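You operate a simulated robot arm through the tools that you are given. There is no shell and no other tool.

The job below is to be done with a simulated robot arm. You get a single attempt, and the scene is never put back.

## Task
Open the left sink door, put the clean cup on the top of the grey table away on the floor of the sink cupboard and shut the door again. Then fetch the green sack and set it in the inside of the parcels tray. Then put one of the paper packets from the top of the blue table in the blue crate on the top of the teal table. Then stack the short carton marked "27" from the top of the yellow table on top of the short carton that says "26". Then take the black bearing on the top of the yellow table and put it away on the top of the blue table. Do these in the order given. Set down upright: clean cup.

The check looks at the end state, three seconds after you hand in, the way a careful person would. Anything else that was tipped, shoved, dropped, spilled or broken makes it a failure.

## Robot
A 7-joint arm with a fingered hand on a trunk, on a base that moves. Base frame: it is fixed to the floor where the robot stands at the start and does not move with it; the origin is under the middle of the robot, x ahead of it, y to its left, z up. Lengths are in mm, angles in degrees, forces in N, time in s.
It reaches about 1085 mm from its shoulder. Its first joint turns from -166.0 to 166.0 degrees. Places, roughly: black bearing (6x6x2 cm) [-6000, 1700, 800]; blue crate (34x20x10 cm) [-2200, -4700, 900]; clean cup (6x6x8 cm) [-5100, -2600, 900]; floor of the sink cupboard [1800, -3700, 100]; green sack (6x12x4 cm) [-4600, -2500, 900]; inside of the PARCELS tray (19x19 cm) [-3900, -3040, 900]; left sink door [1600, -3500, 300]; paper packet [-3500, -2750, 1000]; short carton [-5750, 1750, 750]; top of the blue table [-4000, -2800, 900]. Payload 3.7 kg.
The tool frame sits at the grasp point between the pads (the TCP): z along the fingers, y along the line on which they close. The tips reach 25 mm beyond it. The gripper opens to 88 mm; its body begins 29 mm behind the TCP. The gripper is a hand of 5 fingers: y runs from the thumb to the fingers, the wrist lies at [-13, -106, -174] in the tool frame, and closing takes about 1.5 s.
Orientation is told as [roll, pitch, yaw] about the base's x, y, z axes, in that order, counted from this pose: with the fingers straight down and the wrist toward the robot, the tool's x, y and z point along [0, 1, 0], [1, 0, 0] and [0, 0, -1] of the base frame.

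## Interface
- The arm moves only by the tool arm_command. Its argument "commands" is a list that holds one entry, the list of rows, each a list of 7 numbers: the shift along the base's x, y, z in mm, then the turn, a rotation vector about the base's x, y, z in degrees, then the finger opening in mm, from 0 to 88. In form: [[[dx, dy, dz, rx, ry, rz, fingers], ...]]. A call has 1 to 20 rows; each row shifts and turns the commanded pose from where the row before left it. A row lasts 0.2 s, in which the tool goes at most 50 mm and 8.6 degrees; a call with a longer step from one row to the next is refused whole, and so is a gripper value outside its range. A pose out of reach is approached as far as the arm can. The call stops where the force on the tool passes 40 N (or 10 N more than at its start, if that is more) or the arm is blocked; 0.2 s more then pass. Each finger travels about 108 mm/s and halts on what it meets, pressing with about 26 N; the grip force reading is that of the motor and also rises with nothing between the fingers. The clock runs only during rows and for 0.2 s after the last one: add rows that do not move to give the fingers time. The reply holds the time, the measured pose of the TCP, the force on the tool along the base axes, the opening and the grip force, in the units named above and with some noise, with the torque about the TCP (base axes, N m) and any sound that the robot's microphone picked up.
- Cameras (640 x 400 px; columns grow to the right, rows downward): "scene" is now at [168.1, 225.3, 1289.8]; the picture's right is [-0.03, -1.00, 0.00], its down [-0.58, 0.02, -0.82] and it looks along [0.82, -0.03, -0.58] (base axes); focal length 247 px, centre (320, 200). "wrist" rides on the gripper at [59, -79, -105] in the tool frame; the picture's right is [-0.73, 0.32, -0.61], its down [-0.62, -0.68, 0.38] and it looks along [-0.29, 0.66, 0.70] (tool axes); focal length 234 px, centre (320, 200).
- capture(camera): a new picture of that camera. No time passes.
- base_move(legs): drives the robot by 1 to 6 legs, each [ahead, left, turn to the left] in mm, mm and degrees, along the robot's own axes; the way and the turn of a leg run together, so that a leg with both is an arc; at most 1500 mm and 180 degrees a leg. The arm and the cameras ride along, it lands a little off, and it stops where it bumps. It gives what a move gives.
- grasp_type(shape): the hand has 5 fingers and takes this shape, open, in about a second: jaw (thumb against the fingers, like two jaws); tri (thumb and two fingers); tip (a fingertip pinch); poke (one finger out to press); point (the index stretched); flat (the hand flat); cup (the hand cupped); fist (a fist). The gripper value then closes the fingers along that shape, each until it touches; the sizes above hold for jaw. It gives what a move gives, with no picture.
- turn_head(pan, tilt): turns the head with the scene camera to pan (to the left, within 120 degrees either way) and tilt (down, from -29 to 69), counted from straight ahead of the robot. It gives what a move gives.
- point_at(camera, pixels): for up to 12 pixels [column, row] of the newest picture of that camera ("zoom" is the newest enlarged one), the place [x, y, z] in the base frame of the surface seen there, good to about 3 mm, but the place of the scene camera against the robot may be out by one fixed shift of up to 25 mm in any direction. No time passes.
- zoom(camera, box): a new picture of the part [left, top, right, bottom] of that camera's present view, enlarged. No time passes.
- finish_job(): hands the job in; it is judged then, once.

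Leave the gripper open and the arm clear of the work at the hand-in unless told otherwise.

The tools are called after "Call:" by a JSON object that holds its "method" and its "body". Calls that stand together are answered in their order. arm_command: Moves the arm, as the interface text tells. Its arguments: {"type":"object","properties":{"commands":{"type":"array","items":{"type":"array","items":{"type":"array","items":{"type":"number"}}}}},"required":["commands"]} The other tools are called the same way: grasp_type (shape) gives the hand a shape; base_move (legs) drives the base; turn_head (pan, tilt) turns the head that bears the scene camera; capture (camera) takes a picture; point_at (camera, pixels) gives the place of the surface under pixels of a picture; zoom (camera, box) takes an enlarged picture of a part of a camera's view; finish_job () hands the job in.

At the start:

```text
clock: 0.0
position: [775.3, 93.9, 608.7]
ee_rot: [0.0, 0.0, 0.0]
force: [0.9, 0.5, -0.8]
ft_torque: [-0.01, 0.0, -0.01]
opening: 87.4
finger_force: 0.0
shape: jaw
robot x, y, heading: [-0.7, -0.3, 0.0]
head pan, tilt (commanded): [-2.0, 35.2]
```

scene: 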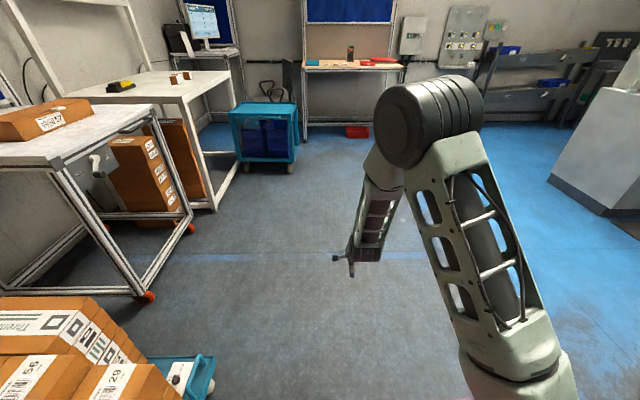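
wrist: 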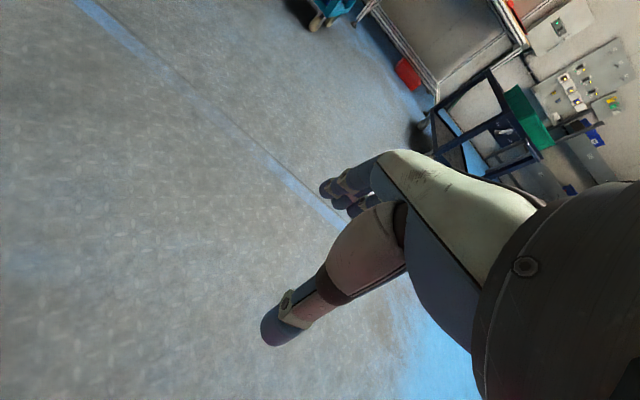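

I see a workshop from the start pose: benches to the left, and the arm stretched ahead. First I look around by turning the head to the right, toward the sink.

Call:
{"method": "turn_head", "body": {"pan": -70, "tilt": 20}}

Call:
{"method": "capture", "body": {"camera": "scene"}}

```text
clock: 1.4
position: [774.6, 95.0, 608.7]
ee_rot: [0.0, -0.1, 0.0]
force: [-0.4, 1.1, 0.0]
ft_torque: [0.01, 0.01, 0.05]
opening: 87.4
finger_force: 0.0
shape: jaw
robot x, y, heading: [1.0, -0.9, -0.1]
head pan, tilt (commanded): [-70.0, 20.0]
```

```text
taken
```

scene: 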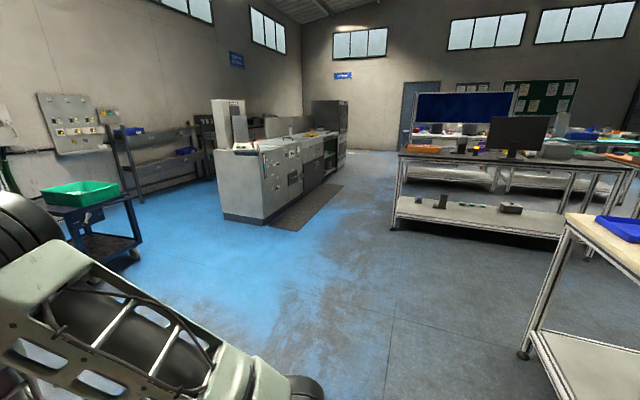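

A grey counter with cupboard doors stands around pixel (280,165); benches are on the right. I enlarge both regions and measure some places.

Call:
{"method": "zoom", "body": {"camera": "scene", "box": [200, 90, 360, 240]}}

Call:
{"method": "point_at", "body": {"camera": "scene", "pixels": [[280, 180], [300, 180], [312, 170], [325, 160], [265, 220], [330, 185], [400, 215], [530, 355], [450, 153], [600, 160]]}}

Call:
{"method": "turn_head", "body": {"pan": -118, "tilt": 15}}

Call:
{"method": "capture", "body": {"camera": "scene"}}

```text
2.67 times, centred on (280, 165) of scene
```

zoom: 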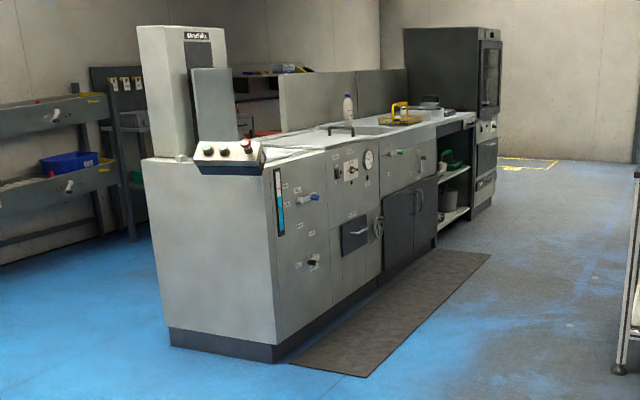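

```text
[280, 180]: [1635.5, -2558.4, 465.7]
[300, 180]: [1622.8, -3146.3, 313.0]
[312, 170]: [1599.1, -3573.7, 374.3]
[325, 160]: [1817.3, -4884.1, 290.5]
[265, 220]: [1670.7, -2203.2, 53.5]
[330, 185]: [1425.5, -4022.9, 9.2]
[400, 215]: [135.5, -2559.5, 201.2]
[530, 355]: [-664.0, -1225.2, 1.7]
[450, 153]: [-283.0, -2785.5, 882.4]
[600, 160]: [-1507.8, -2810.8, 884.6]
```

```text
clock: 2.5
position: [775.0, 93.9, 609.6]
ee_rot: [0.0, 0.0, 0.0]
force: [-0.4, 0.0, 0.5]
ft_torque: [0.02, -0.04, -0.03]
opening: 87.6
finger_force: 0.0
shape: jaw
robot x, y, heading: [4.9, -3.1, 0.2]
head pan, tilt (commanded): [-118.0, 15.0]
```

```text
taken
```

scene: 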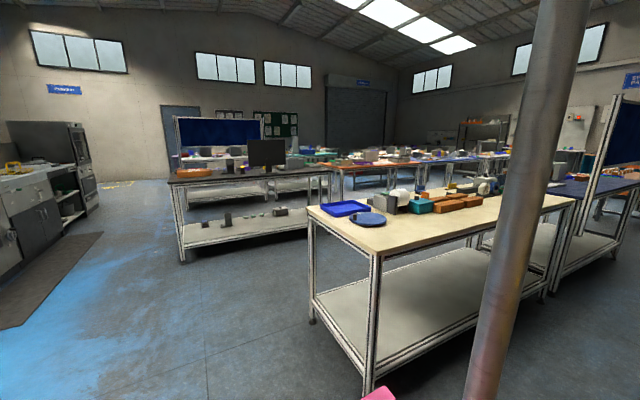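

The counter's front lies near x≈1600, its dark double doors around y≈-3500. I continue mapping: look to the front-right and the left to know the free floor around the robot.

Call:
{"method": "turn_head", "body": {"pan": -30, "tilt": 30}}

Call:
{"method": "capture", "body": {"camera": "scene"}}

Call:
{"method": "turn_head", "body": {"pan": 60, "tilt": 30}}

Call:
{"method": "capture", "body": {"camera": "scene"}}

Call:
{"method": "turn_head", "body": {"pan": 118, "tilt": 20}}

Call:
{"method": "capture", "body": {"camera": "scene"}}

```text
clock: 4.2
position: [775.3, 95.1, 609.9]
ee_rot: [-0.1, 0.0, 0.0]
force: [0.3, 0.1, 0.0]
ft_torque: [-0.02, -0.02, 0.02]
opening: 87.8
finger_force: 0.1
shape: jaw
robot x, y, heading: [1.2, 3.8, 0.3]
head pan, tilt (commanded): [-30.0, 30.0]
```

```text
taken
```

scene: 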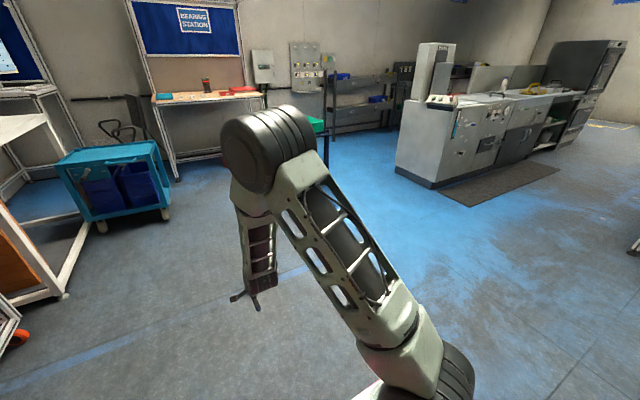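

```text
clock: 5.8
position: [776.3, 94.8, 609.6]
ee_rot: [0.0, 0.0, 0.1]
force: [0.4, 0.8, -0.7]
ft_torque: [-0.02, 0.02, -0.02]
opening: 87.5
finger_force: 0.1
shape: jaw
robot x, y, heading: [0.1, 2.0, -0.1]
head pan, tilt (commanded): [60.0, 30.0]
```

```text
taken
```

scene: 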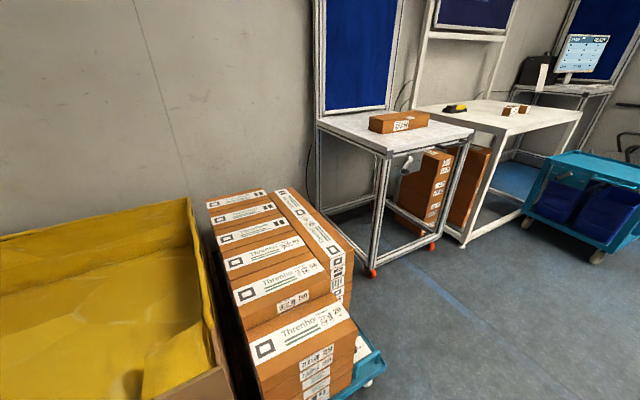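

```text
clock: 7.1
position: [775.4, 94.5, 610.3]
ee_rot: [0.0, 0.1, 0.0]
force: [-0.3, 0.5, -1.0]
ft_torque: [-0.02, -0.01, -0.03]
opening: 87.6
finger_force: 0.1
shape: jaw
robot x, y, heading: [2.5, -0.8, 0.1]
head pan, tilt (commanded): [118.0, 20.0]
```

```text
taken
```

scene: 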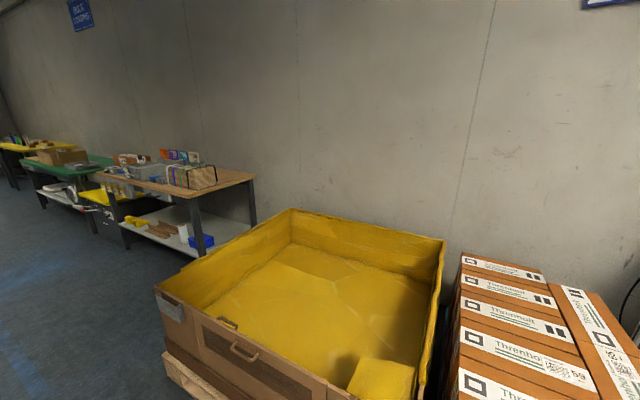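

Left side: a yellow bin and carton stack close by, and along the left wall wooden, green and yellow tables. The base can drive sideways, so I want to slide right to the sink. I look right again to measure the green-tray cart and the counter.

Call:
{"method": "turn_head", "body": {"pan": -50, "tilt": 25}}

Call:
{"method": "capture", "body": {"camera": "scene"}}

```text
clock: 9.6
position: [775.3, 94.7, 610.1]
ee_rot: [0.0, 0.0, 0.0]
force: [0.5, -0.2, 0.2]
ft_torque: [-0.01, -0.02, 0.01]
opening: 87.6
finger_force: 0.1
shape: jaw
robot x, y, heading: [0.1, -0.5, -0.1]
head pan, tilt (commanded): [-50.0, 25.0]
```

```text
taken
```

scene: 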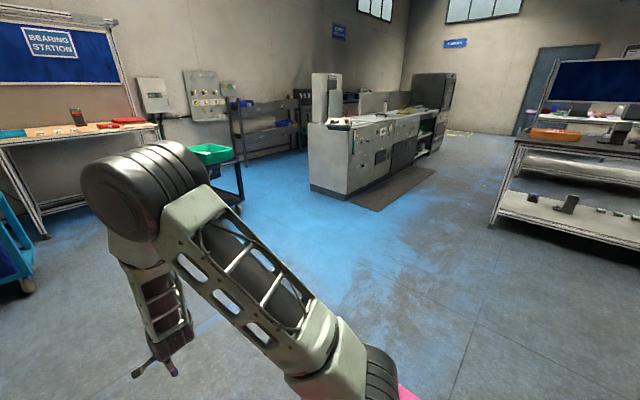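

I measure the cart (215,152), (238,210), the counter corners and the near bench corner.

Call:
{"method": "point_at", "body": {"camera": "scene", "pixels": [[210, 153], [238, 208], [313, 180], [348, 192], [372, 188], [392, 160], [412, 150], [350, 150], [350, 125], [490, 220], [400, 122], [433, 140]]}}

Call:
{"method": "zoom", "body": {"camera": "scene", "box": [330, 80, 450, 200]}}

```text
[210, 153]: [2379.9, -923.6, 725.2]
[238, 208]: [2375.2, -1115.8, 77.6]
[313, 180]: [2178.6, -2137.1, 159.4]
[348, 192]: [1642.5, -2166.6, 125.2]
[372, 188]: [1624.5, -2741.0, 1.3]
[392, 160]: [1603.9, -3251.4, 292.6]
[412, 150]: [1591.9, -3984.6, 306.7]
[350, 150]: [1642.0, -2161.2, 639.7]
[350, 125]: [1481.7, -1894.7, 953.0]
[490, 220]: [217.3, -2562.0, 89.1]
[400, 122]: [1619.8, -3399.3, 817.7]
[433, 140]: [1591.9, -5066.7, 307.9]
```

```text
3.33 times, centred on (390, 140) of scene
```

zoom: 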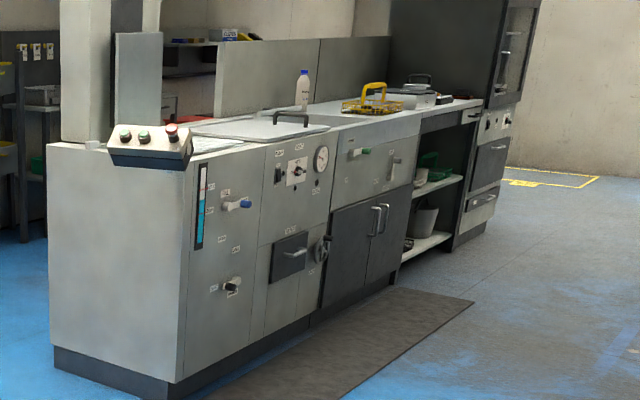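

The counter front is at x≈1600 with a console sticking out to x≈1480 near y≈-1900; the bench corner is at (217,-2562). Driving along x≈600 clears both. I go 600 ahead and then sideways right in two legs, stopping first to look.

Call:
{"method": "base_move", "body": {"legs": [[600, 0, 0], [0, -1500, 0], [0, -1500, 0], [0, -500, 0]]}}

Call:
{"method": "turn_head", "body": {"pan": 0, "tilt": 35}}

Call:
{"method": "capture", "body": {"camera": "scene"}}

Call:
{"method": "capture", "body": {"camera": "wrist"}}

```text
clock: 29.5
position: [1448.0, -3368.7, 610.2]
ee_rot: [0.0, -0.1, 1.6]
force: [-0.9, 0.0, -0.3]
ft_torque: [0.04, 0.03, -0.02]
opening: 87.6
finger_force: 0.1
shape: jaw
robot x, y, heading: [677.5, -3481.5, 1.8]
head pan, tilt (commanded): [-50.0, 25.0]
```

```text
clock: 30.7
position: [1449.2, -3368.8, 609.1]
ee_rot: [0.0, 0.0, 1.7]
force: [0.9, 0.6, -0.5]
ft_torque: [0.01, -0.01, -0.01]
opening: 87.5
finger_force: 0.2
shape: jaw
robot x, y, heading: [670.7, -3484.7, 1.9]
head pan, tilt (commanded): [0.0, 35.0]
```

```text
taken
```

scene: 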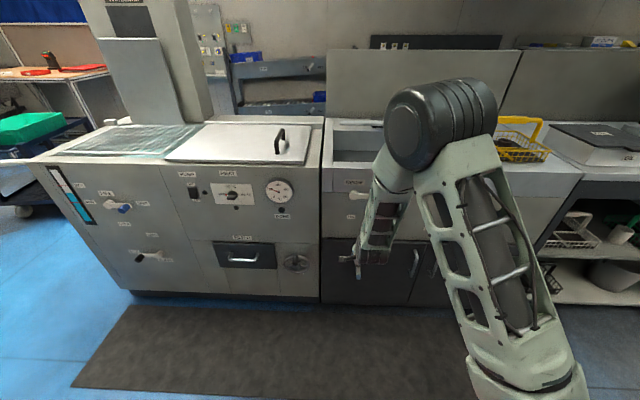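

```text
taken
```

wrist: 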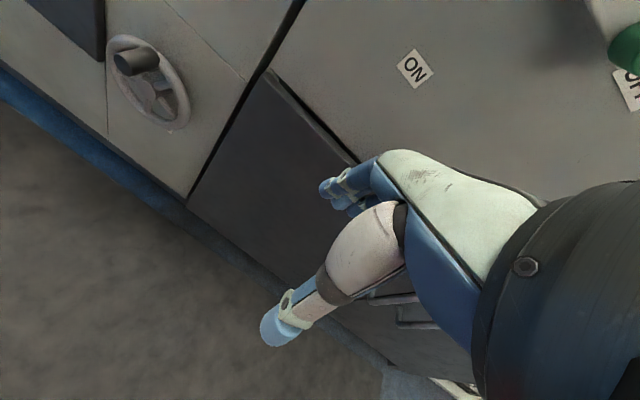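

The robot is in front of the counter; the dark doors are partly behind the arm. I see handles near (415,262) and (435,268). I enlarge and measure.

Call:
{"method": "zoom", "body": {"camera": "scene", "box": [300, 160, 460, 310]}}

Call:
{"method": "point_at", "body": {"camera": "scene", "pixels": [[415, 262], [416, 255], [413, 275], [433, 268], [323, 243], [322, 300], [400, 295], [405, 255], [330, 200], [360, 215], [440, 300], [320, 280]]}}

Call:
{"method": "zoom", "body": {"camera": "wrist", "box": [320, 240, 480, 400]}}

```text
2.67 times, centred on (380, 235) of scene
```

zoom: 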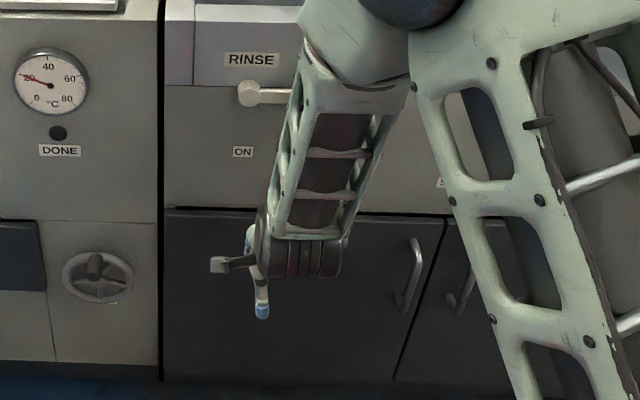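

```text
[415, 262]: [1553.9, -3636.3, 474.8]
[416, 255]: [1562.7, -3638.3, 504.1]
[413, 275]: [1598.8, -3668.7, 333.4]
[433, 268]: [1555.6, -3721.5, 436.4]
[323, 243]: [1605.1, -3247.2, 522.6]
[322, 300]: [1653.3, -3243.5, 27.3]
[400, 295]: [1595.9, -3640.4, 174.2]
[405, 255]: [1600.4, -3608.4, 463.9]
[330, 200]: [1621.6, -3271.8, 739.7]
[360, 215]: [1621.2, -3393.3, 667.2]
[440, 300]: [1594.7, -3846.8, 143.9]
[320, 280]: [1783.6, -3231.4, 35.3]
```

```text
2.50 times, centred on (400, 320) of wrist
```

zoom: 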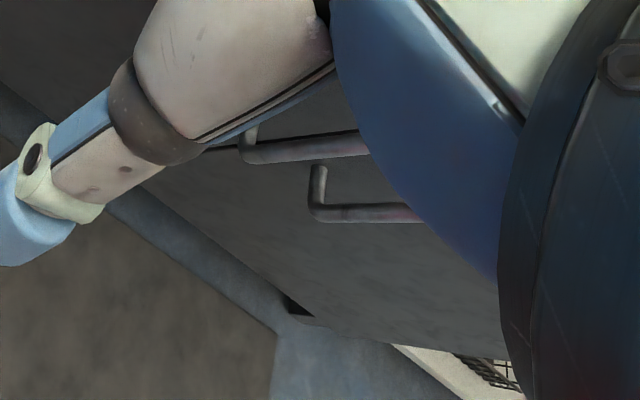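

I zoom closely on the handle to measure its top, middle and bottom.

Call:
{"method": "zoom", "body": {"camera": "scene", "box": [380, 235, 444, 295]}}

```text
6.67 times, centred on (412, 265) of scene
```

zoom: 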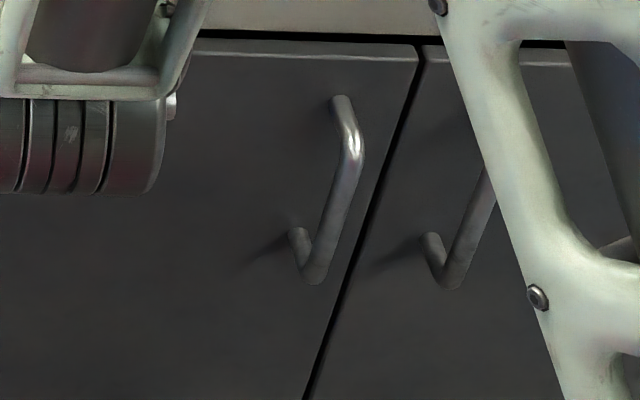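

Call:
{"method": "point_at", "body": {"camera": "zoom", "pixels": [[352, 150], [342, 190], [325, 240], [316, 270], [341, 102], [298, 238], [420, 50], [415, 60], [330, 320], [390, 150], [476, 210], [260, 330]]}}

```text
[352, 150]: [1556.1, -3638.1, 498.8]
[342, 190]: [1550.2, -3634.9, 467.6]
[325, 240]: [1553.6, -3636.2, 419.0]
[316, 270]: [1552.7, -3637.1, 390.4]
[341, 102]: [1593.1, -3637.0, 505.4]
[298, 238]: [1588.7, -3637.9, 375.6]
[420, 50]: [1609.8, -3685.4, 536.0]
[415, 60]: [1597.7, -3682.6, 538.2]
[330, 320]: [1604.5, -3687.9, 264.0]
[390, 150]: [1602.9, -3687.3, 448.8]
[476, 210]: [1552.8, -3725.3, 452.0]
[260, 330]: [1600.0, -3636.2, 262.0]
```

I now compare the two cameras on the same "ON" label: wrist (415,68), scene (351,217), plus the handle ends in the wrist view, to find the scene camera's shift.

Call:
{"method": "point_at", "body": {"camera": "wrist", "pixels": [[415, 68], [395, 299], [372, 300], [404, 326], [420, 325], [400, 310], [160, 60], [300, 200]]}}

Call:
{"method": "zoom", "body": {"camera": "scene", "box": [320, 190, 384, 230]}}

```text
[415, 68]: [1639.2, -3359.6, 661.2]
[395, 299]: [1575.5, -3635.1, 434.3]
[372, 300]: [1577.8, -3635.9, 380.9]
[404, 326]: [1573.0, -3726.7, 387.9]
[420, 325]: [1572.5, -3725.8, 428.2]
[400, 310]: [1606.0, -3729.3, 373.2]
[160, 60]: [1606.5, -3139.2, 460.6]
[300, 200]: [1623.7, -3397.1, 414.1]
```

```text
10.00 times, centred on (352, 210) of scene
```

zoom: 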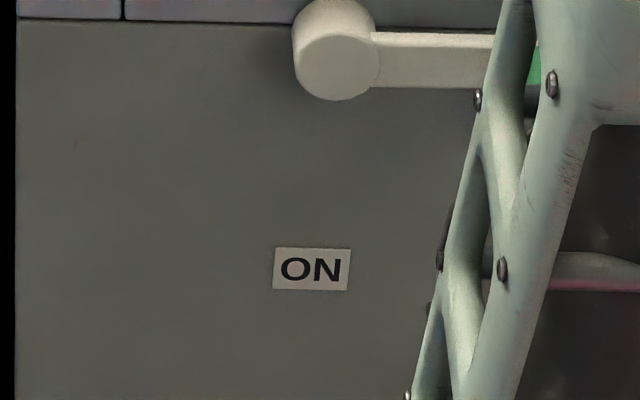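

Call:
{"method": "point_at", "body": {"camera": "zoom", "pixels": [[311, 269], [275, 249], [348, 289]]}}

Call:
{"method": "zoom", "body": {"camera": "wrist", "box": [375, 43, 455, 93]}}

```text
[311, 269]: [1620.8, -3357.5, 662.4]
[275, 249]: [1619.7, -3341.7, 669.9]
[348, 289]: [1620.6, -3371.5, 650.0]
```

```text
8.00 times, centred on (415, 68) of wrist
```

zoom: 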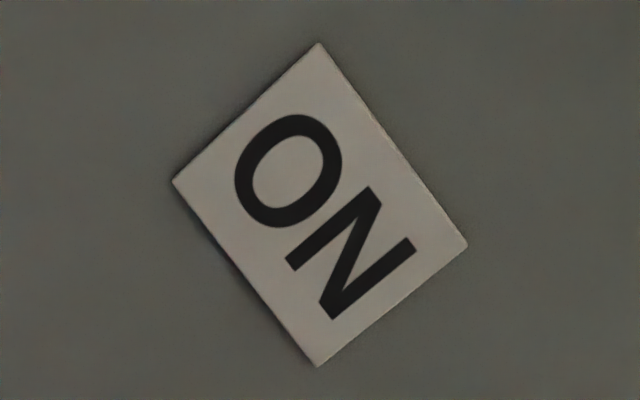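

The wrist camera gives the label at x=1639 where the scene camera gives 1621, so the scene camera reads about 19 mm short ahead of the robot (others agree). The true handle bar is near x≈1577, y≈-3636, z 376–507. I look down at the robot itself to learn shoulder position and footprint.

Call:
{"method": "turn_head", "body": {"pan": -20, "tilt": 69}}

Call:
{"method": "capture", "body": {"camera": "scene"}}

Call:
{"method": "turn_head", "body": {"pan": -90, "tilt": 60}}

Call:
{"method": "capture", "body": {"camera": "scene"}}

```text
clock: 31.7
position: [1447.8, -3368.3, 609.8]
ee_rot: [0.1, 0.1, 1.6]
force: [0.2, 0.2, -0.1]
ft_torque: [-0.01, -0.01, -0.01]
opening: 87.4
finger_force: 0.2
shape: jaw
robot x, y, heading: [676.7, -3482.5, 1.7]
head pan, tilt (commanded): [-20.0, 68.8]
```

```text
taken
```

scene: 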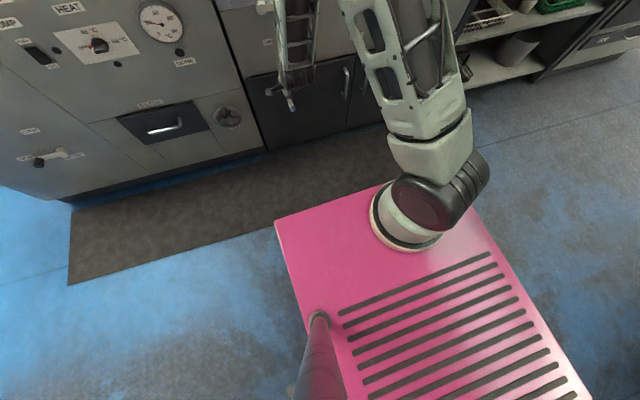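

```text
clock: 33.1
position: [1447.5, -3368.7, 610.1]
ee_rot: [-0.1, 0.1, 1.6]
force: [0.3, -0.3, -0.1]
ft_torque: [0.0, -0.04, 0.02]
opening: 87.6
finger_force: 0.0
shape: jaw
robot x, y, heading: [673.1, -3483.7, 1.6]
head pan, tilt (commanded): [-90.0, 60.0]
```

```text
taken
```

scene: 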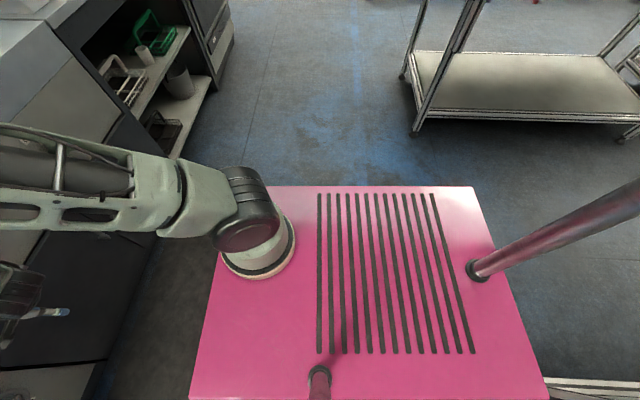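

The robot is a pink cart with the arm mounted on its front right. I measure the cart corners and arm base in this picture.

Call:
{"method": "point_at", "body": {"camera": "scene", "pixels": [[222, 190], [195, 395], [474, 188], [258, 270], [290, 225], [245, 225], [245, 180], [240, 250], [543, 395], [265, 265]]}}

```text
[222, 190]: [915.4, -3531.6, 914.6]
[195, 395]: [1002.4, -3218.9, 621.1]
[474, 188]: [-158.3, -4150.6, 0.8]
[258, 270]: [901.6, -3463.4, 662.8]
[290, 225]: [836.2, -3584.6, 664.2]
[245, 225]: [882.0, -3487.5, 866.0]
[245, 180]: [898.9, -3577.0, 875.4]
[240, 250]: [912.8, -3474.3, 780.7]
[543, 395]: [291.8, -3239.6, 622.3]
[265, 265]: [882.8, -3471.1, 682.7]
```

Cart front edge is ~350 mm ahead of its centre, arm base ~215 mm ahead, slightly right. Next I turn the hand so that the fingers point forward with the closing line horizontal (thumb left), while moving to in front of the handle at about (1448,-3636,440): 15 rows of turn 8° about (1,-1,-1).

Call:
{"method": "arm_command", "body": {"commands": [[[0, -18, -11, 4.62, -4.62, -4.62, 88], [0, -18, -11, 4.62, -4.62, -4.62, 88], [0, -18, -11, 4.62, -4.62, -4.62, 88], [0, -18, -11, 4.62, -4.62, -4.62, 88], [0, -18, -11, 4.62, -4.62, -4.62, 88], [0, -18, -11, 4.62, -4.62, -4.62, 88], [0, -18, -11, 4.62, -4.62, -4.62, 88], [0, -18, -11, 4.62, -4.62, -4.62, 88], [0, -18, -11, 4.62, -4.62, -4.62, 88], [0, -18, -11, 4.62, -4.62, -4.62, 88], [0, -18, -11, 4.62, -4.62, -4.62, 88], [0, -18, -11, 4.62, -4.62, -4.62, 88], [0, -18, -11, 4.62, -4.62, -4.62, 88], [0, -18, -11, 4.62, -4.62, -4.62, 88], [0, -16, -16, 4.62, -4.62, -4.62, 88], [0, 0, 0, 0, 0, 0, 88]]]}}

Call:
{"method": "turn_head", "body": {"pan": -10, "tilt": 40}}

Call:
{"method": "capture", "body": {"camera": "scene"}}

Call:
{"method": "capture", "body": {"camera": "wrist"}}

```text
clock: 36.5
position: [1446.9, -3637.3, 439.3]
ee_rot: [90.2, -1.4, -90.1]
force: [-0.2, -1.1, -0.3]
ft_torque: [0.01, 0.02, -0.02]
opening: 87.7
finger_force: 0.1
shape: jaw
robot x, y, heading: [675.4, -3482.4, 1.5]
head pan, tilt (commanded): [-90.0, 60.0]
```

```text
clock: 38.0
position: [1447.6, -3636.3, 440.0]
ee_rot: [90.0, -1.6, -90.0]
force: [-0.7, 0.2, 0.4]
ft_torque: [0.05, 0.04, 0.02]
opening: 87.5
finger_force: 0.0
shape: jaw
robot x, y, heading: [673.7, -3483.5, 1.3]
head pan, tilt (commanded): [-10.0, 40.0]
```

```text
taken
```

scene: 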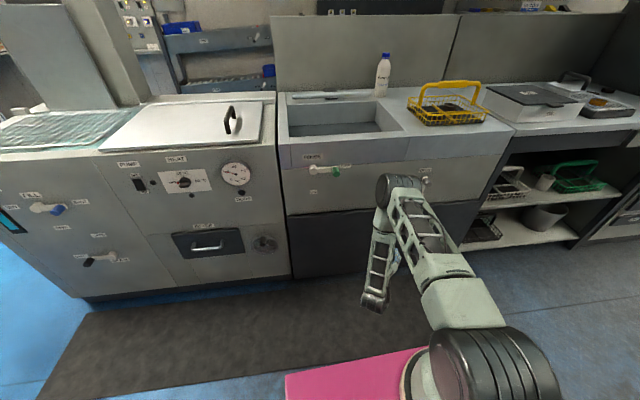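

```text
taken
```

wrist: 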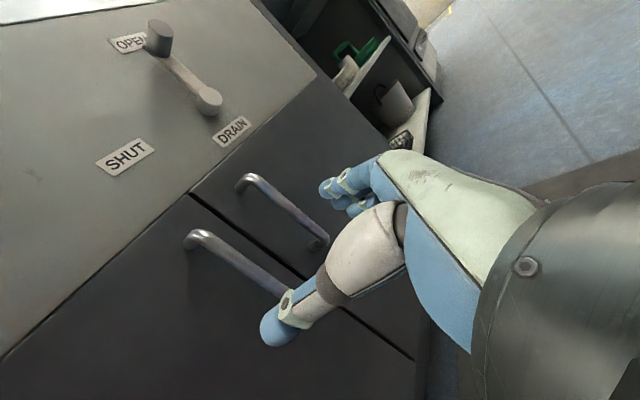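

The hand now points at the doors. In the wrist picture the left door's handle runs from (195,238) to (285,295), the right one from (245,182) to (325,242). I measure both.

Call:
{"method": "point_at", "body": {"camera": "wrist", "pixels": [[215, 243], [240, 262], [270, 283], [195, 238], [265, 188], [290, 210], [320, 238], [192, 194], [120, 260], [205, 260], [380, 365]]}}

```text
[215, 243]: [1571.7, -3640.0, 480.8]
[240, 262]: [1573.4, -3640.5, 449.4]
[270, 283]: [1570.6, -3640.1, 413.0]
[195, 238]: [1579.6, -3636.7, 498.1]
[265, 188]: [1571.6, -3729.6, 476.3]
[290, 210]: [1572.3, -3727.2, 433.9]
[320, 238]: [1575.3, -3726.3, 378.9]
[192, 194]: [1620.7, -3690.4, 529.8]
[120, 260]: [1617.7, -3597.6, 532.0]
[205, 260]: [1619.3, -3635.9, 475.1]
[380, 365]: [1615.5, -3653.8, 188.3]
```

The bar's face is at x≈1572, y≈-3638. TCP is at y=-3636, z=440, so I advance straight by 127 mm with the opening reduced to 66, then check.

Call:
{"method": "arm_command", "body": {"commands": [[[0, -1, 0, 0, 0, 0, 66], [25, 0, 0, 0, 0, 0, 66], [25, 0, 0, 0, 0, 0, 66], [25, 0, 0, 0, 0, 0, 66], [25, 0, 0, 0, 0, 0, 66], [15, 0, 0, 0, 0, 0, 66], [12, 0, 0, 0, 0, 0, 66], [0, 0, 0, 0, 0, 0, 66]]]}}

Call:
{"method": "capture", "body": {"camera": "wrist"}}

```text
clock: 39.9
position: [1576.6, -3636.2, 441.1]
ee_rot: [90.0, -1.4, -90.1]
force: [0.0, -1.2, -1.1]
ft_torque: [-0.01, -0.02, 0.0]
opening: 66.4
finger_force: 0.1
shape: jaw
robot x, y, heading: [675.0, -3484.8, 1.5]
head pan, tilt (commanded): [-10.0, 40.0]
```

```text
taken
```

wrist: 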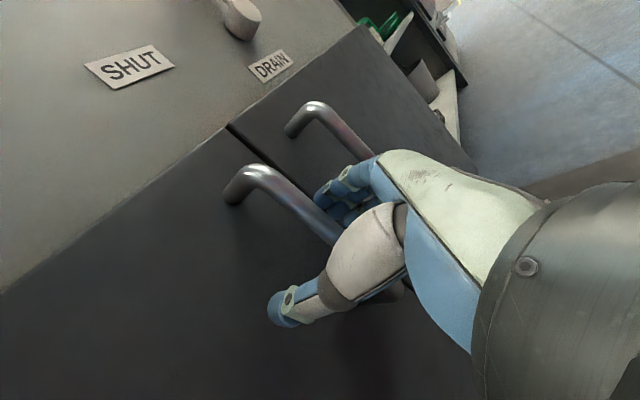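

The bar lies between thumb and fingers. I close the hand on it, with rows to let the fingers travel.

Call:
{"method": "arm_command", "body": {"commands": [[[0, 0, 0, 0, 0, 0, 40], [0, 0, 0, 0, 0, 0, 20], [0, 0, 0, 0, 0, 0, 6], [0, 0, 0, 0, 0, 0, 6], [0, 0, 0, 0, 0, 0, 6], [0, 0, 0, 0, 0, 0, 6]]]}}

Call:
{"method": "capture", "body": {"camera": "wrist"}}

```text
clock: 41.2
position: [1577.2, -3637.4, 440.7]
ee_rot: [90.0, -1.6, -90.0]
force: [-0.7, -3.7, 0.1]
ft_torque: [-0.11, 0.02, -0.01]
opening: 6.5
finger_force: 0.1
shape: jaw
robot x, y, heading: [673.9, -3487.7, 1.7]
head pan, tilt (commanded): [-10.0, 40.0]
```

```text
taken
```

wrist: 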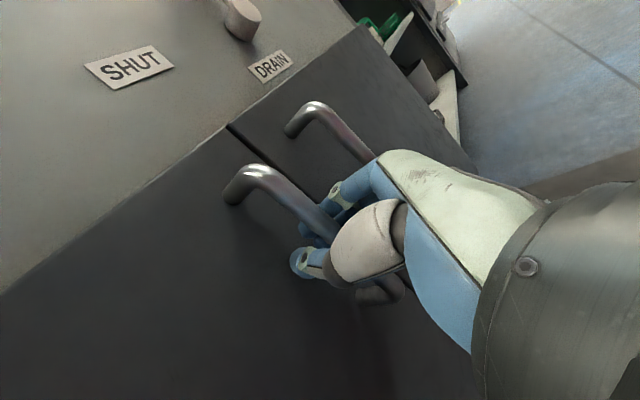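

The opening reads 6.5 with no grip force yet; I close further to press on the bar.

Call:
{"method": "arm_command", "body": {"commands": [[[0, 0, 0, 0, 0, 0, 0], [0, 0, 0, 0, 0, 0, 0], [0, 0, 0, 0, 0, 0, 0]]]}}

```text
clock: 42.0
position: [1576.4, -3635.0, 441.7]
ee_rot: [90.1, -1.5, -90.0]
force: [1.3, 0.6, -0.2]
ft_torque: [-0.16, 0.03, -0.04]
opening: 0.0
finger_force: 26.5
shape: jaw
robot x, y, heading: [678.3, -3488.6, 1.4]
head pan, tilt (commanded): [-10.0, 40.0]
```

Opening reads 0: the fingers closed around or beside the bar. I look closely.

Call:
{"method": "zoom", "body": {"camera": "wrist", "box": [220, 130, 420, 320]}}

Call:
{"method": "zoom", "body": {"camera": "scene", "box": [340, 160, 460, 320]}}

```text
2.11 times, centred on (320, 225) of wrist
```

zoom: 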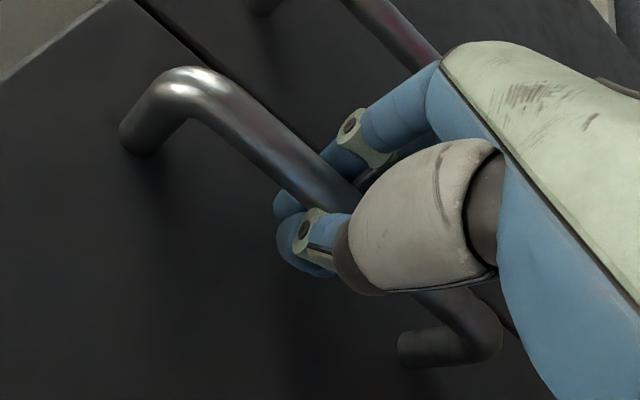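

```text
2.50 times, centred on (400, 240) of scene
```

zoom: 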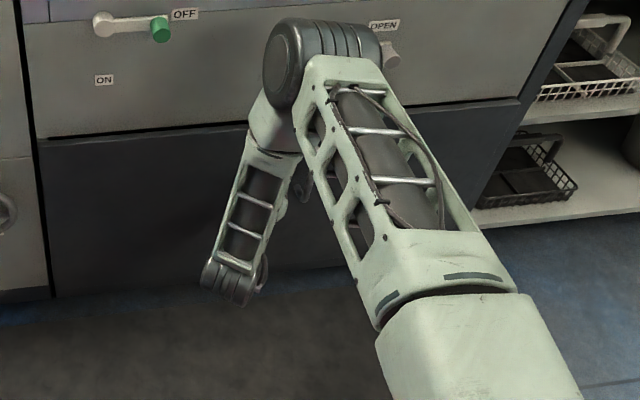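

Thumb and fingers have wrapped behind the bar — a good hook. Now I pull the door along an arc about its hinge at about (1620,-3247), radius ~392, first by 10° and check force.

Call:
{"method": "arm_command", "body": {"commands": [[[-17, 2.2, 0, 0, 0, -1.5, 0], [-16.9, 3, 0, 0, 0, -1.5, 0], [-16.7, 3.7, 0, 0, 0, -1.5, 0], [-16.5, 4.4, 0, 0, 0, -1.5, 0], [0, 0, 0, 0, 0, 0, 0]]]}}

Call:
{"method": "capture", "body": {"camera": "wrist"}}

```text
clock: 43.2
position: [1508.2, -3622.3, 440.3]
ee_rot: [90.1, -1.4, -96.0]
force: [6.2, 16.2, 6.8]
ft_torque: [-0.12, -0.01, 0.0]
opening: 0.0
finger_force: 25.5
shape: jaw
robot x, y, heading: [674.7, -3482.2, 1.7]
head pan, tilt (commanded): [-10.0, 40.0]
```

```text
taken
```

wrist: 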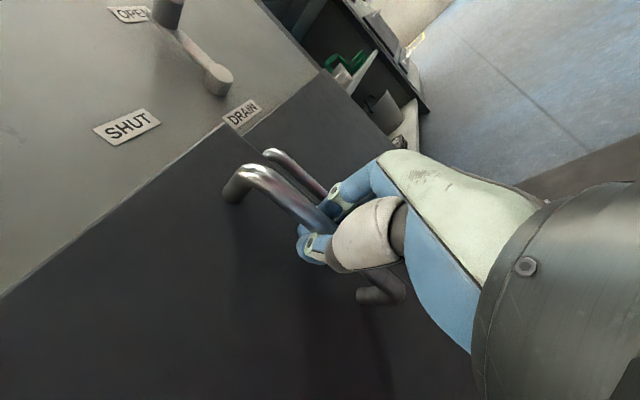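

The door is swinging (gap visible); side force of 16 N toward +y tells me to steer slightly more left. I continue to about 30°.

Call:
{"method": "arm_command", "body": {"commands": [[[-16.3, 7, 0, 0, 0, -2, 0], [-16.1, 7.5, 0, 0, 0, -2, 0], [-15.8, 7.6, 0, 0, 0, -2, 0], [-15.5, 7.8, 0, 0, 0, -2, 0], [-15.2, 8.2, 0, 0, 0, -2, 0], [-14.8, 8.6, 0, 0, 0, -2, 0], [-14.4, 9.2, 0, 0, 0, -2, 0], [-14.0, 9.8, 0, 0, 0, -2, 0], [0, 0, 0, 0, 0, 0, 0]]]}}

Call:
{"method": "capture", "body": {"camera": "wrist"}}

Call:
{"method": "capture", "body": {"camera": "scene"}}

```text
clock: 45.2
position: [1387.4, -3560.2, 441.0]
ee_rot: [90.1, -1.5, -111.9]
force: [18.0, 22.2, 4.2]
ft_torque: [-0.14, -0.02, 0.02]
opening: 0.0
finger_force: 25.5
shape: jaw
robot x, y, heading: [674.5, -3483.7, 1.6]
head pan, tilt (commanded): [-10.0, 40.0]
```

```text
taken
```

wrist: 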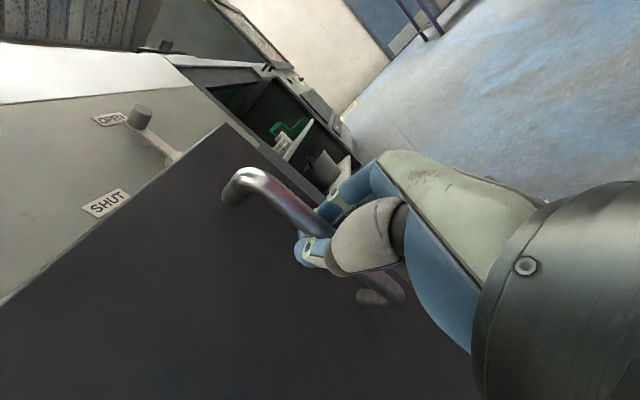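

```text
taken
```

scene: 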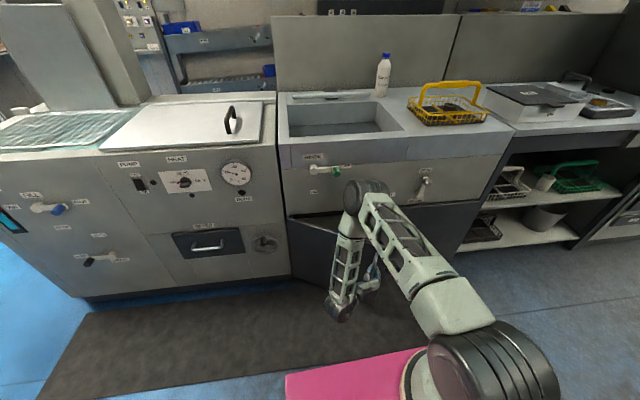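

The door is open about 30°; the fitted hinge is at (1624,-3248). I ease toward the hinge a little to shed the radial force and continue to about 55°.

Call:
{"method": "arm_command", "body": {"commands": [[[2, 3, 0, 0, 0, 0, 0], [-12.6, 11.4, 0, 0, 0, -2.5, 0], [-12.6, 11.5, 0, 0, 0, -2.5, 0], [-12.6, 11.6, 0, 0, 0, -2.5, 0], [-12.1, 12.1, 0, 0, 0, -2.5, 0], [-11.6, 12.6, 0, 0, 0, -2.5, 0], [-11, 13.1, 0, 0, 0, -2.5, 0], [-10.4, 13.6, 0, 0, 0, -2.5, 0], [-9.8, 14, 0, 0, 0, -2.5, 0], [-9.2, 14.4, 0, 0, 0, -2.5, 0], [-8.5, 14.8, 0, 0, 0, -2.5, 0], [0, 0, 0, 0, 0, 0, 0]]]}}

Call:
{"method": "capture", "body": {"camera": "wrist"}}

Call:
{"method": "capture", "body": {"camera": "scene"}}

```text
clock: 47.9
position: [1277.7, -3425.5, 440.8]
ee_rot: [90.1, -1.5, -137.1]
force: [27.5, 13.4, -1.0]
ft_torque: [-0.11, -0.02, 0.02]
opening: 0.0
finger_force: 25.7
shape: jaw
robot x, y, heading: [676.3, -3485.0, 1.8]
head pan, tilt (commanded): [-10.0, 40.0]
```

```text
taken
```

wrist: 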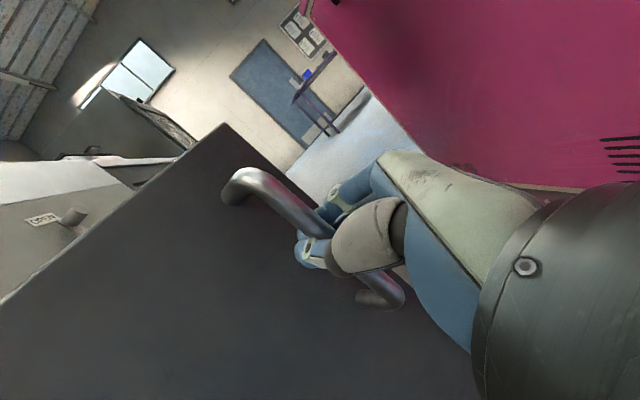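

```text
taken
```

scene: 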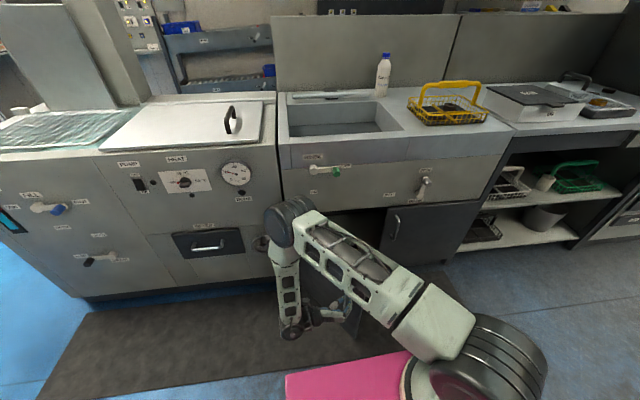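

Door at ~55°. Forces stay low (27, 13 N radial). I ease toward the hinge and continue to about 85°.

Call:
{"method": "arm_command", "body": {"commands": [[[4, 2, 0, 0, 0, 0, 0], [-7.4, 15.4, 0, 0, 0, -2.5, 0], [-6.8, 15.6, 0, 0, 0, -2.5, 0], [-6.2, 15.9, 0, 0, 0, -2.5, 0], [-5.5, 16.1, 0, 0, 0, -2.5, 0], [-4.7, 16.3, 0, 0, 0, -2.5, 0], [-4, 16.5, 0, 0, 0, -2.5, 0], [-3.3, 16.7, 0, 0, 0, -2.5, 0], [-2.6, 16.9, 0, 0, 0, -2.5, 0], [-1.8, 17, 0, 0, 0, -2.5, 0], [-1, 17, 0, 0, 0, -2.5, 0], [-0.2, 17.1, 0, 0, 0, -2.5, 0], [0.5, 17.1, 0, 0, 0, -2.5, 0], [0, 0, 0, 0, 0, 0, 0]]]}}

Call:
{"method": "capture", "body": {"camera": "wrist"}}

Call:
{"method": "capture", "body": {"camera": "scene"}}

```text
clock: 50.9
position: [1237.3, -3228.5, 438.9]
ee_rot: [89.9, -1.5, -167.2]
force: [9.4, 0.1, 2.3]
ft_torque: [-0.04, 0.15, 0.02]
opening: 0.1
finger_force: 26.5
shape: jaw
robot x, y, heading: [674.0, -3482.0, 1.8]
head pan, tilt (commanded): [-10.0, 40.0]
```

```text
taken
```

wrist: 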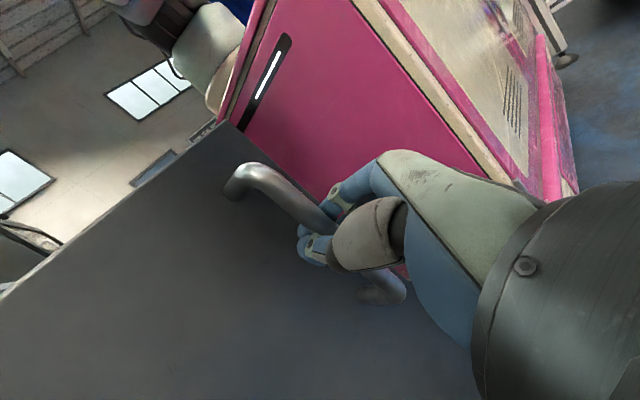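

```text
taken
```

scene: 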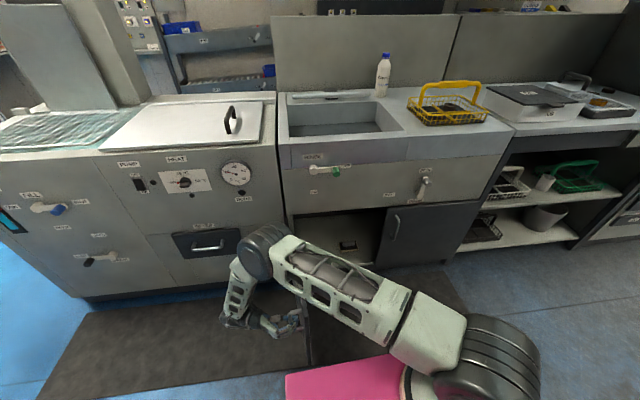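

Door near 87°. I try opening a little further to ~100° for clearance, watching for a stop.

Call:
{"method": "arm_command", "body": {"commands": [[[2, 17, 0, 0, 0, -2.5, 0], [2.5, 17, 0, 0, 0, -2.5, 0], [3, 17, 0, 0, 0, -2.5, 0], [3.5, 17, 0, 0, 0, -2.5, 0], [4, 17, 0, 0, 0, -2.5, 0], [0, 0, 0, 0, 0, 0, 0]]]}}

```text
clock: 51.9
position: [1237.0, -3191.8, 440.7]
ee_rot: [89.8, -1.0, -176.4]
force: [26.3, -3.3, -5.4]
ft_torque: [-0.04, 0.16, -0.03]
opening: 0.1
finger_force: 26.1
shape: jaw
out of reach, approached as far as the arm can: row 3, 4, 5
robot x, y, heading: [676.7, -3485.5, 1.5]
head pan, tilt (commanded): [-10.0, 40.0]
stopped in row 5: the force on the tool passed its limit at 43 N (the readings are from after the stop); the commanded pose is now the measured one
```

The wrist reached a joint limit; the door is at ~92°, open enough. I release the bar and back away toward +y.

Call:
{"method": "arm_command", "body": {"commands": [[[0, 0, 0, 0, 0, 0, 30], [0, 0, 0, 0, 0, 0, 60], [0, 0, 0, 0, 0, 0, 80], [0, 0, 0, 0, 0, 0, 80], [0, 0, 0, 0, 0, 0, 80]]]}}

Call:
{"method": "capture", "body": {"camera": "wrist"}}

```text
clock: 53.1
position: [1233.6, -3192.6, 441.0]
ee_rot: [89.8, -1.1, -176.5]
force: [0.3, -0.1, 0.3]
ft_torque: [0.05, 0.0, 0.03]
opening: 79.6
finger_force: 0.1
shape: jaw
robot x, y, heading: [675.9, -3485.0, 1.6]
head pan, tilt (commanded): [-10.0, 40.0]
```

```text
taken
```

wrist: 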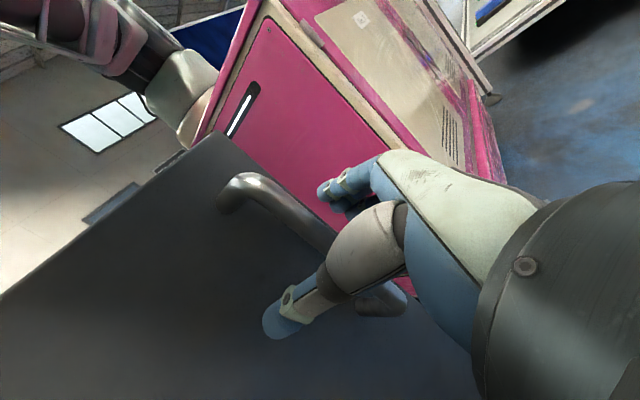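

The hand is free of the bar (no force). I retreat along +y in small rows.

Call:
{"method": "arm_command", "body": {"commands": [[[-1, 15, 0, 0, 0, 0, 80], [-1, 15, 0, 0, 0, 0, 80], [-1, 15, 0, 0, 0, 0, 80], [-1, 15, 0, 0, 0, 0, 80], [0, 15, 0, 0, 0, 3, 80], [0, 15, 0, 0, 0, 3, 80], [0, 0, 0, 0, 0, 0, 80]]]}}

Call:
{"method": "capture", "body": {"camera": "scene"}}

Call:
{"method": "capture", "body": {"camera": "wrist"}}

```text
clock: 54.7
position: [1192.1, -3159.8, 440.8]
ee_rot: [89.6, -0.9, -170.6]
force: [0.5, -0.9, -0.6]
ft_torque: [-0.02, -0.01, -0.01]
opening: 79.7
finger_force: 0.1
shape: jaw
out of reach, approached as far as the arm can: row 1, 2, 3, 4, 5, 6
robot x, y, heading: [677.3, -3481.9, 1.4]
head pan, tilt (commanded): [-10.0, 40.0]
```

```text
taken
```

scene: 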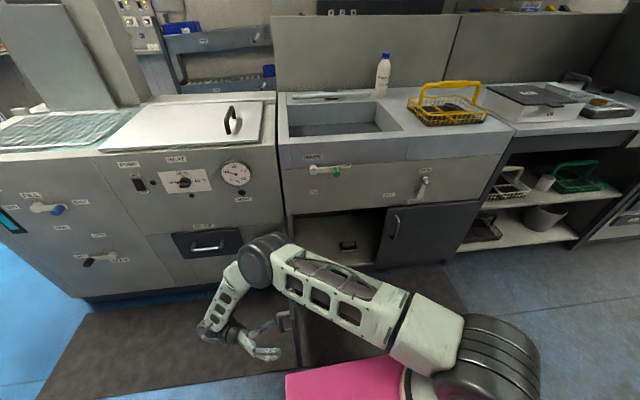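

```text
taken
```

wrist: 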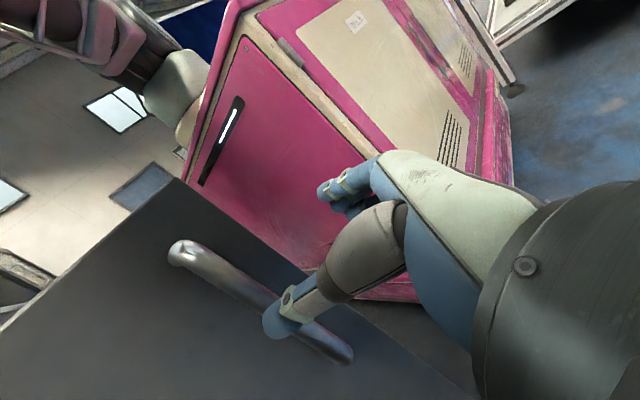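

The arm is at its joint limit here, so I slide the base left 150 mm to take the hand clear of the handle.

Call:
{"method": "base_move", "body": {"legs": [[0, 150, 0]]}}

Call:
{"method": "capture", "body": {"camera": "wrist"}}

Call:
{"method": "capture", "body": {"camera": "scene"}}

```text
clock: 56.0
position: [1189.1, -3008.0, 439.8]
ee_rot: [89.6, -0.9, -170.3]
force: [-0.1, -0.7, 0.1]
ft_torque: [-0.04, -0.01, 0.0]
opening: 80.1
finger_force: 0.1
shape: jaw
robot x, y, heading: [672.2, -3333.6, 1.3]
head pan, tilt (commanded): [-10.0, 40.0]
```

```text
taken
```

wrist: 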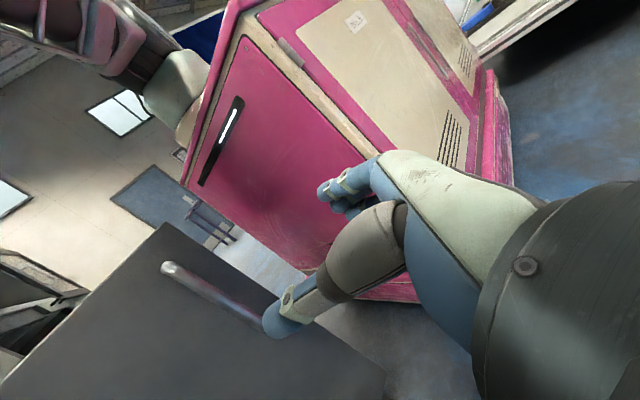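

```text
taken
```

scene: 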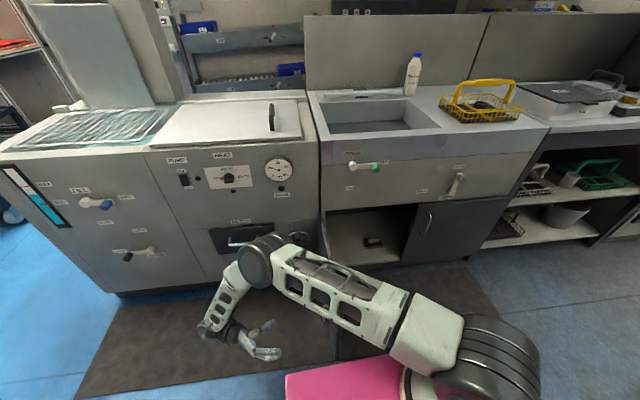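

The hand is clear. The bench end (x≈217) is right behind the robot, so I slide left 1250 mm along the counter front before turning; nothing stands between the hand (x≤1200) and the counter.

Call:
{"method": "base_move", "body": {"legs": [[0, 1300, 0]]}}

Call:
{"method": "turn_head", "body": {"pan": -40, "tilt": 35}}

Call:
{"method": "capture", "body": {"camera": "scene"}}

```text
clock: 62.4
position: [1148.3, -1741.3, 441.4]
ee_rot: [89.6, -0.9, -170.1]
force: [0.3, -0.3, -0.4]
ft_torque: [-0.04, -0.02, -0.01]
opening: 79.9
finger_force: 0.1
shape: jaw
robot x, y, heading: [632.9, -2071.7, 2.0]
head pan, tilt (commanded): [-10.0, 40.0]
```

```text
clock: 63.4
position: [1148.4, -1741.7, 441.2]
ee_rot: [89.5, -1.1, -170.2]
force: [-0.4, -0.6, -0.5]
ft_torque: [-0.02, 0.0, 0.02]
opening: 79.7
finger_force: 0.0
shape: jaw
robot x, y, heading: [633.1, -2068.0, 2.0]
head pan, tilt (commanded): [-40.0, 35.0]
```

```text
taken
```

scene: 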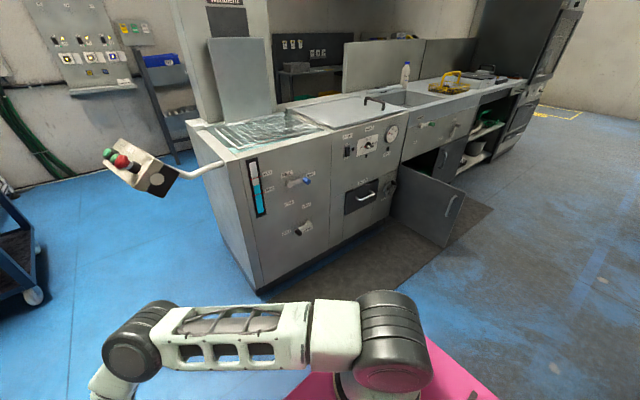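

The left door stands open. I check where the elbow (135,345) is relative to the console before turning the robot.

Call:
{"method": "point_at", "body": {"camera": "scene", "pixels": [[135, 345], [110, 345], [105, 390], [145, 165], [440, 235], [395, 215], [455, 190]]}}

```text
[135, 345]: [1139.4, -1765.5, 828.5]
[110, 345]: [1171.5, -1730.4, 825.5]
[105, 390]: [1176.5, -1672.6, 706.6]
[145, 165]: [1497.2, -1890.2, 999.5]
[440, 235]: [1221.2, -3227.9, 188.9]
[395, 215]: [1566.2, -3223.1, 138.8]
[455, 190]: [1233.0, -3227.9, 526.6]
```

Elbow is at ~610 mm from the robot centre; console ~880 away. I move left 550 more to open floor, then turn 180° to face the tables.

Call:
{"method": "base_move", "body": {"legs": [[0, 600, 0], [0, 0, 178]]}}

Call:
{"method": "turn_head", "body": {"pan": 0, "tilt": 20}}

Call:
{"method": "capture", "body": {"camera": "scene"}}

Call:
{"method": "turn_head", "body": {"pan": 50, "tilt": 15}}

Call:
{"method": "capture", "body": {"camera": "scene"}}

```text
clock: 74.0
position: [82.4, -1771.2, 441.4]
ee_rot: [89.5, -1.0, 6.3]
force: [0.3, 0.1, 0.1]
ft_torque: [-0.01, -0.05, 0.0]
opening: 79.9
finger_force: 0.2
shape: jaw
robot x, y, heading: [617.1, -1475.8, 178.2]
head pan, tilt (commanded): [-40.0, 35.0]
```

```text
clock: 75.0
position: [83.2, -1771.2, 441.5]
ee_rot: [89.5, -1.1, 6.4]
force: [-0.3, 0.1, 0.6]
ft_torque: [0.03, -0.02, 0.0]
opening: 79.6
finger_force: 0.0
shape: jaw
robot x, y, heading: [617.4, -1481.0, 178.4]
head pan, tilt (commanded): [0.0, 20.0]
```

```text
taken
```

scene: 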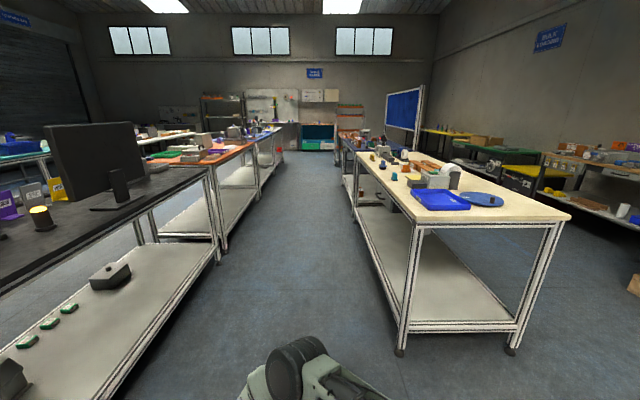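

```text
clock: 76.2
position: [83.0, -1770.8, 441.5]
ee_rot: [89.7, -1.0, 6.3]
force: [0.5, 0.4, -0.9]
ft_torque: [0.01, 0.03, 0.0]
opening: 80.0
finger_force: 0.0
shape: jaw
robot x, y, heading: [615.7, -1475.2, 178.2]
head pan, tilt (commanded): [50.0, 15.0]
```

```text
taken
```

scene: 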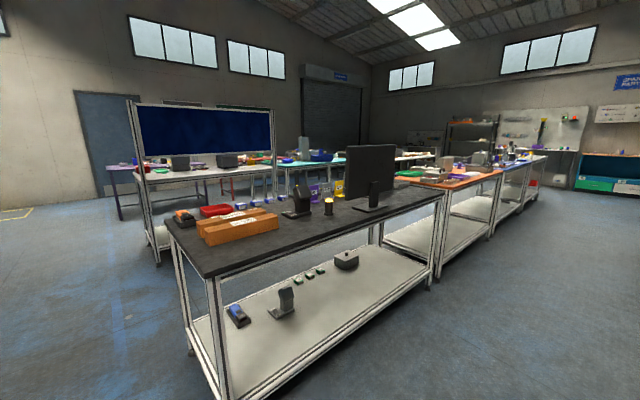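

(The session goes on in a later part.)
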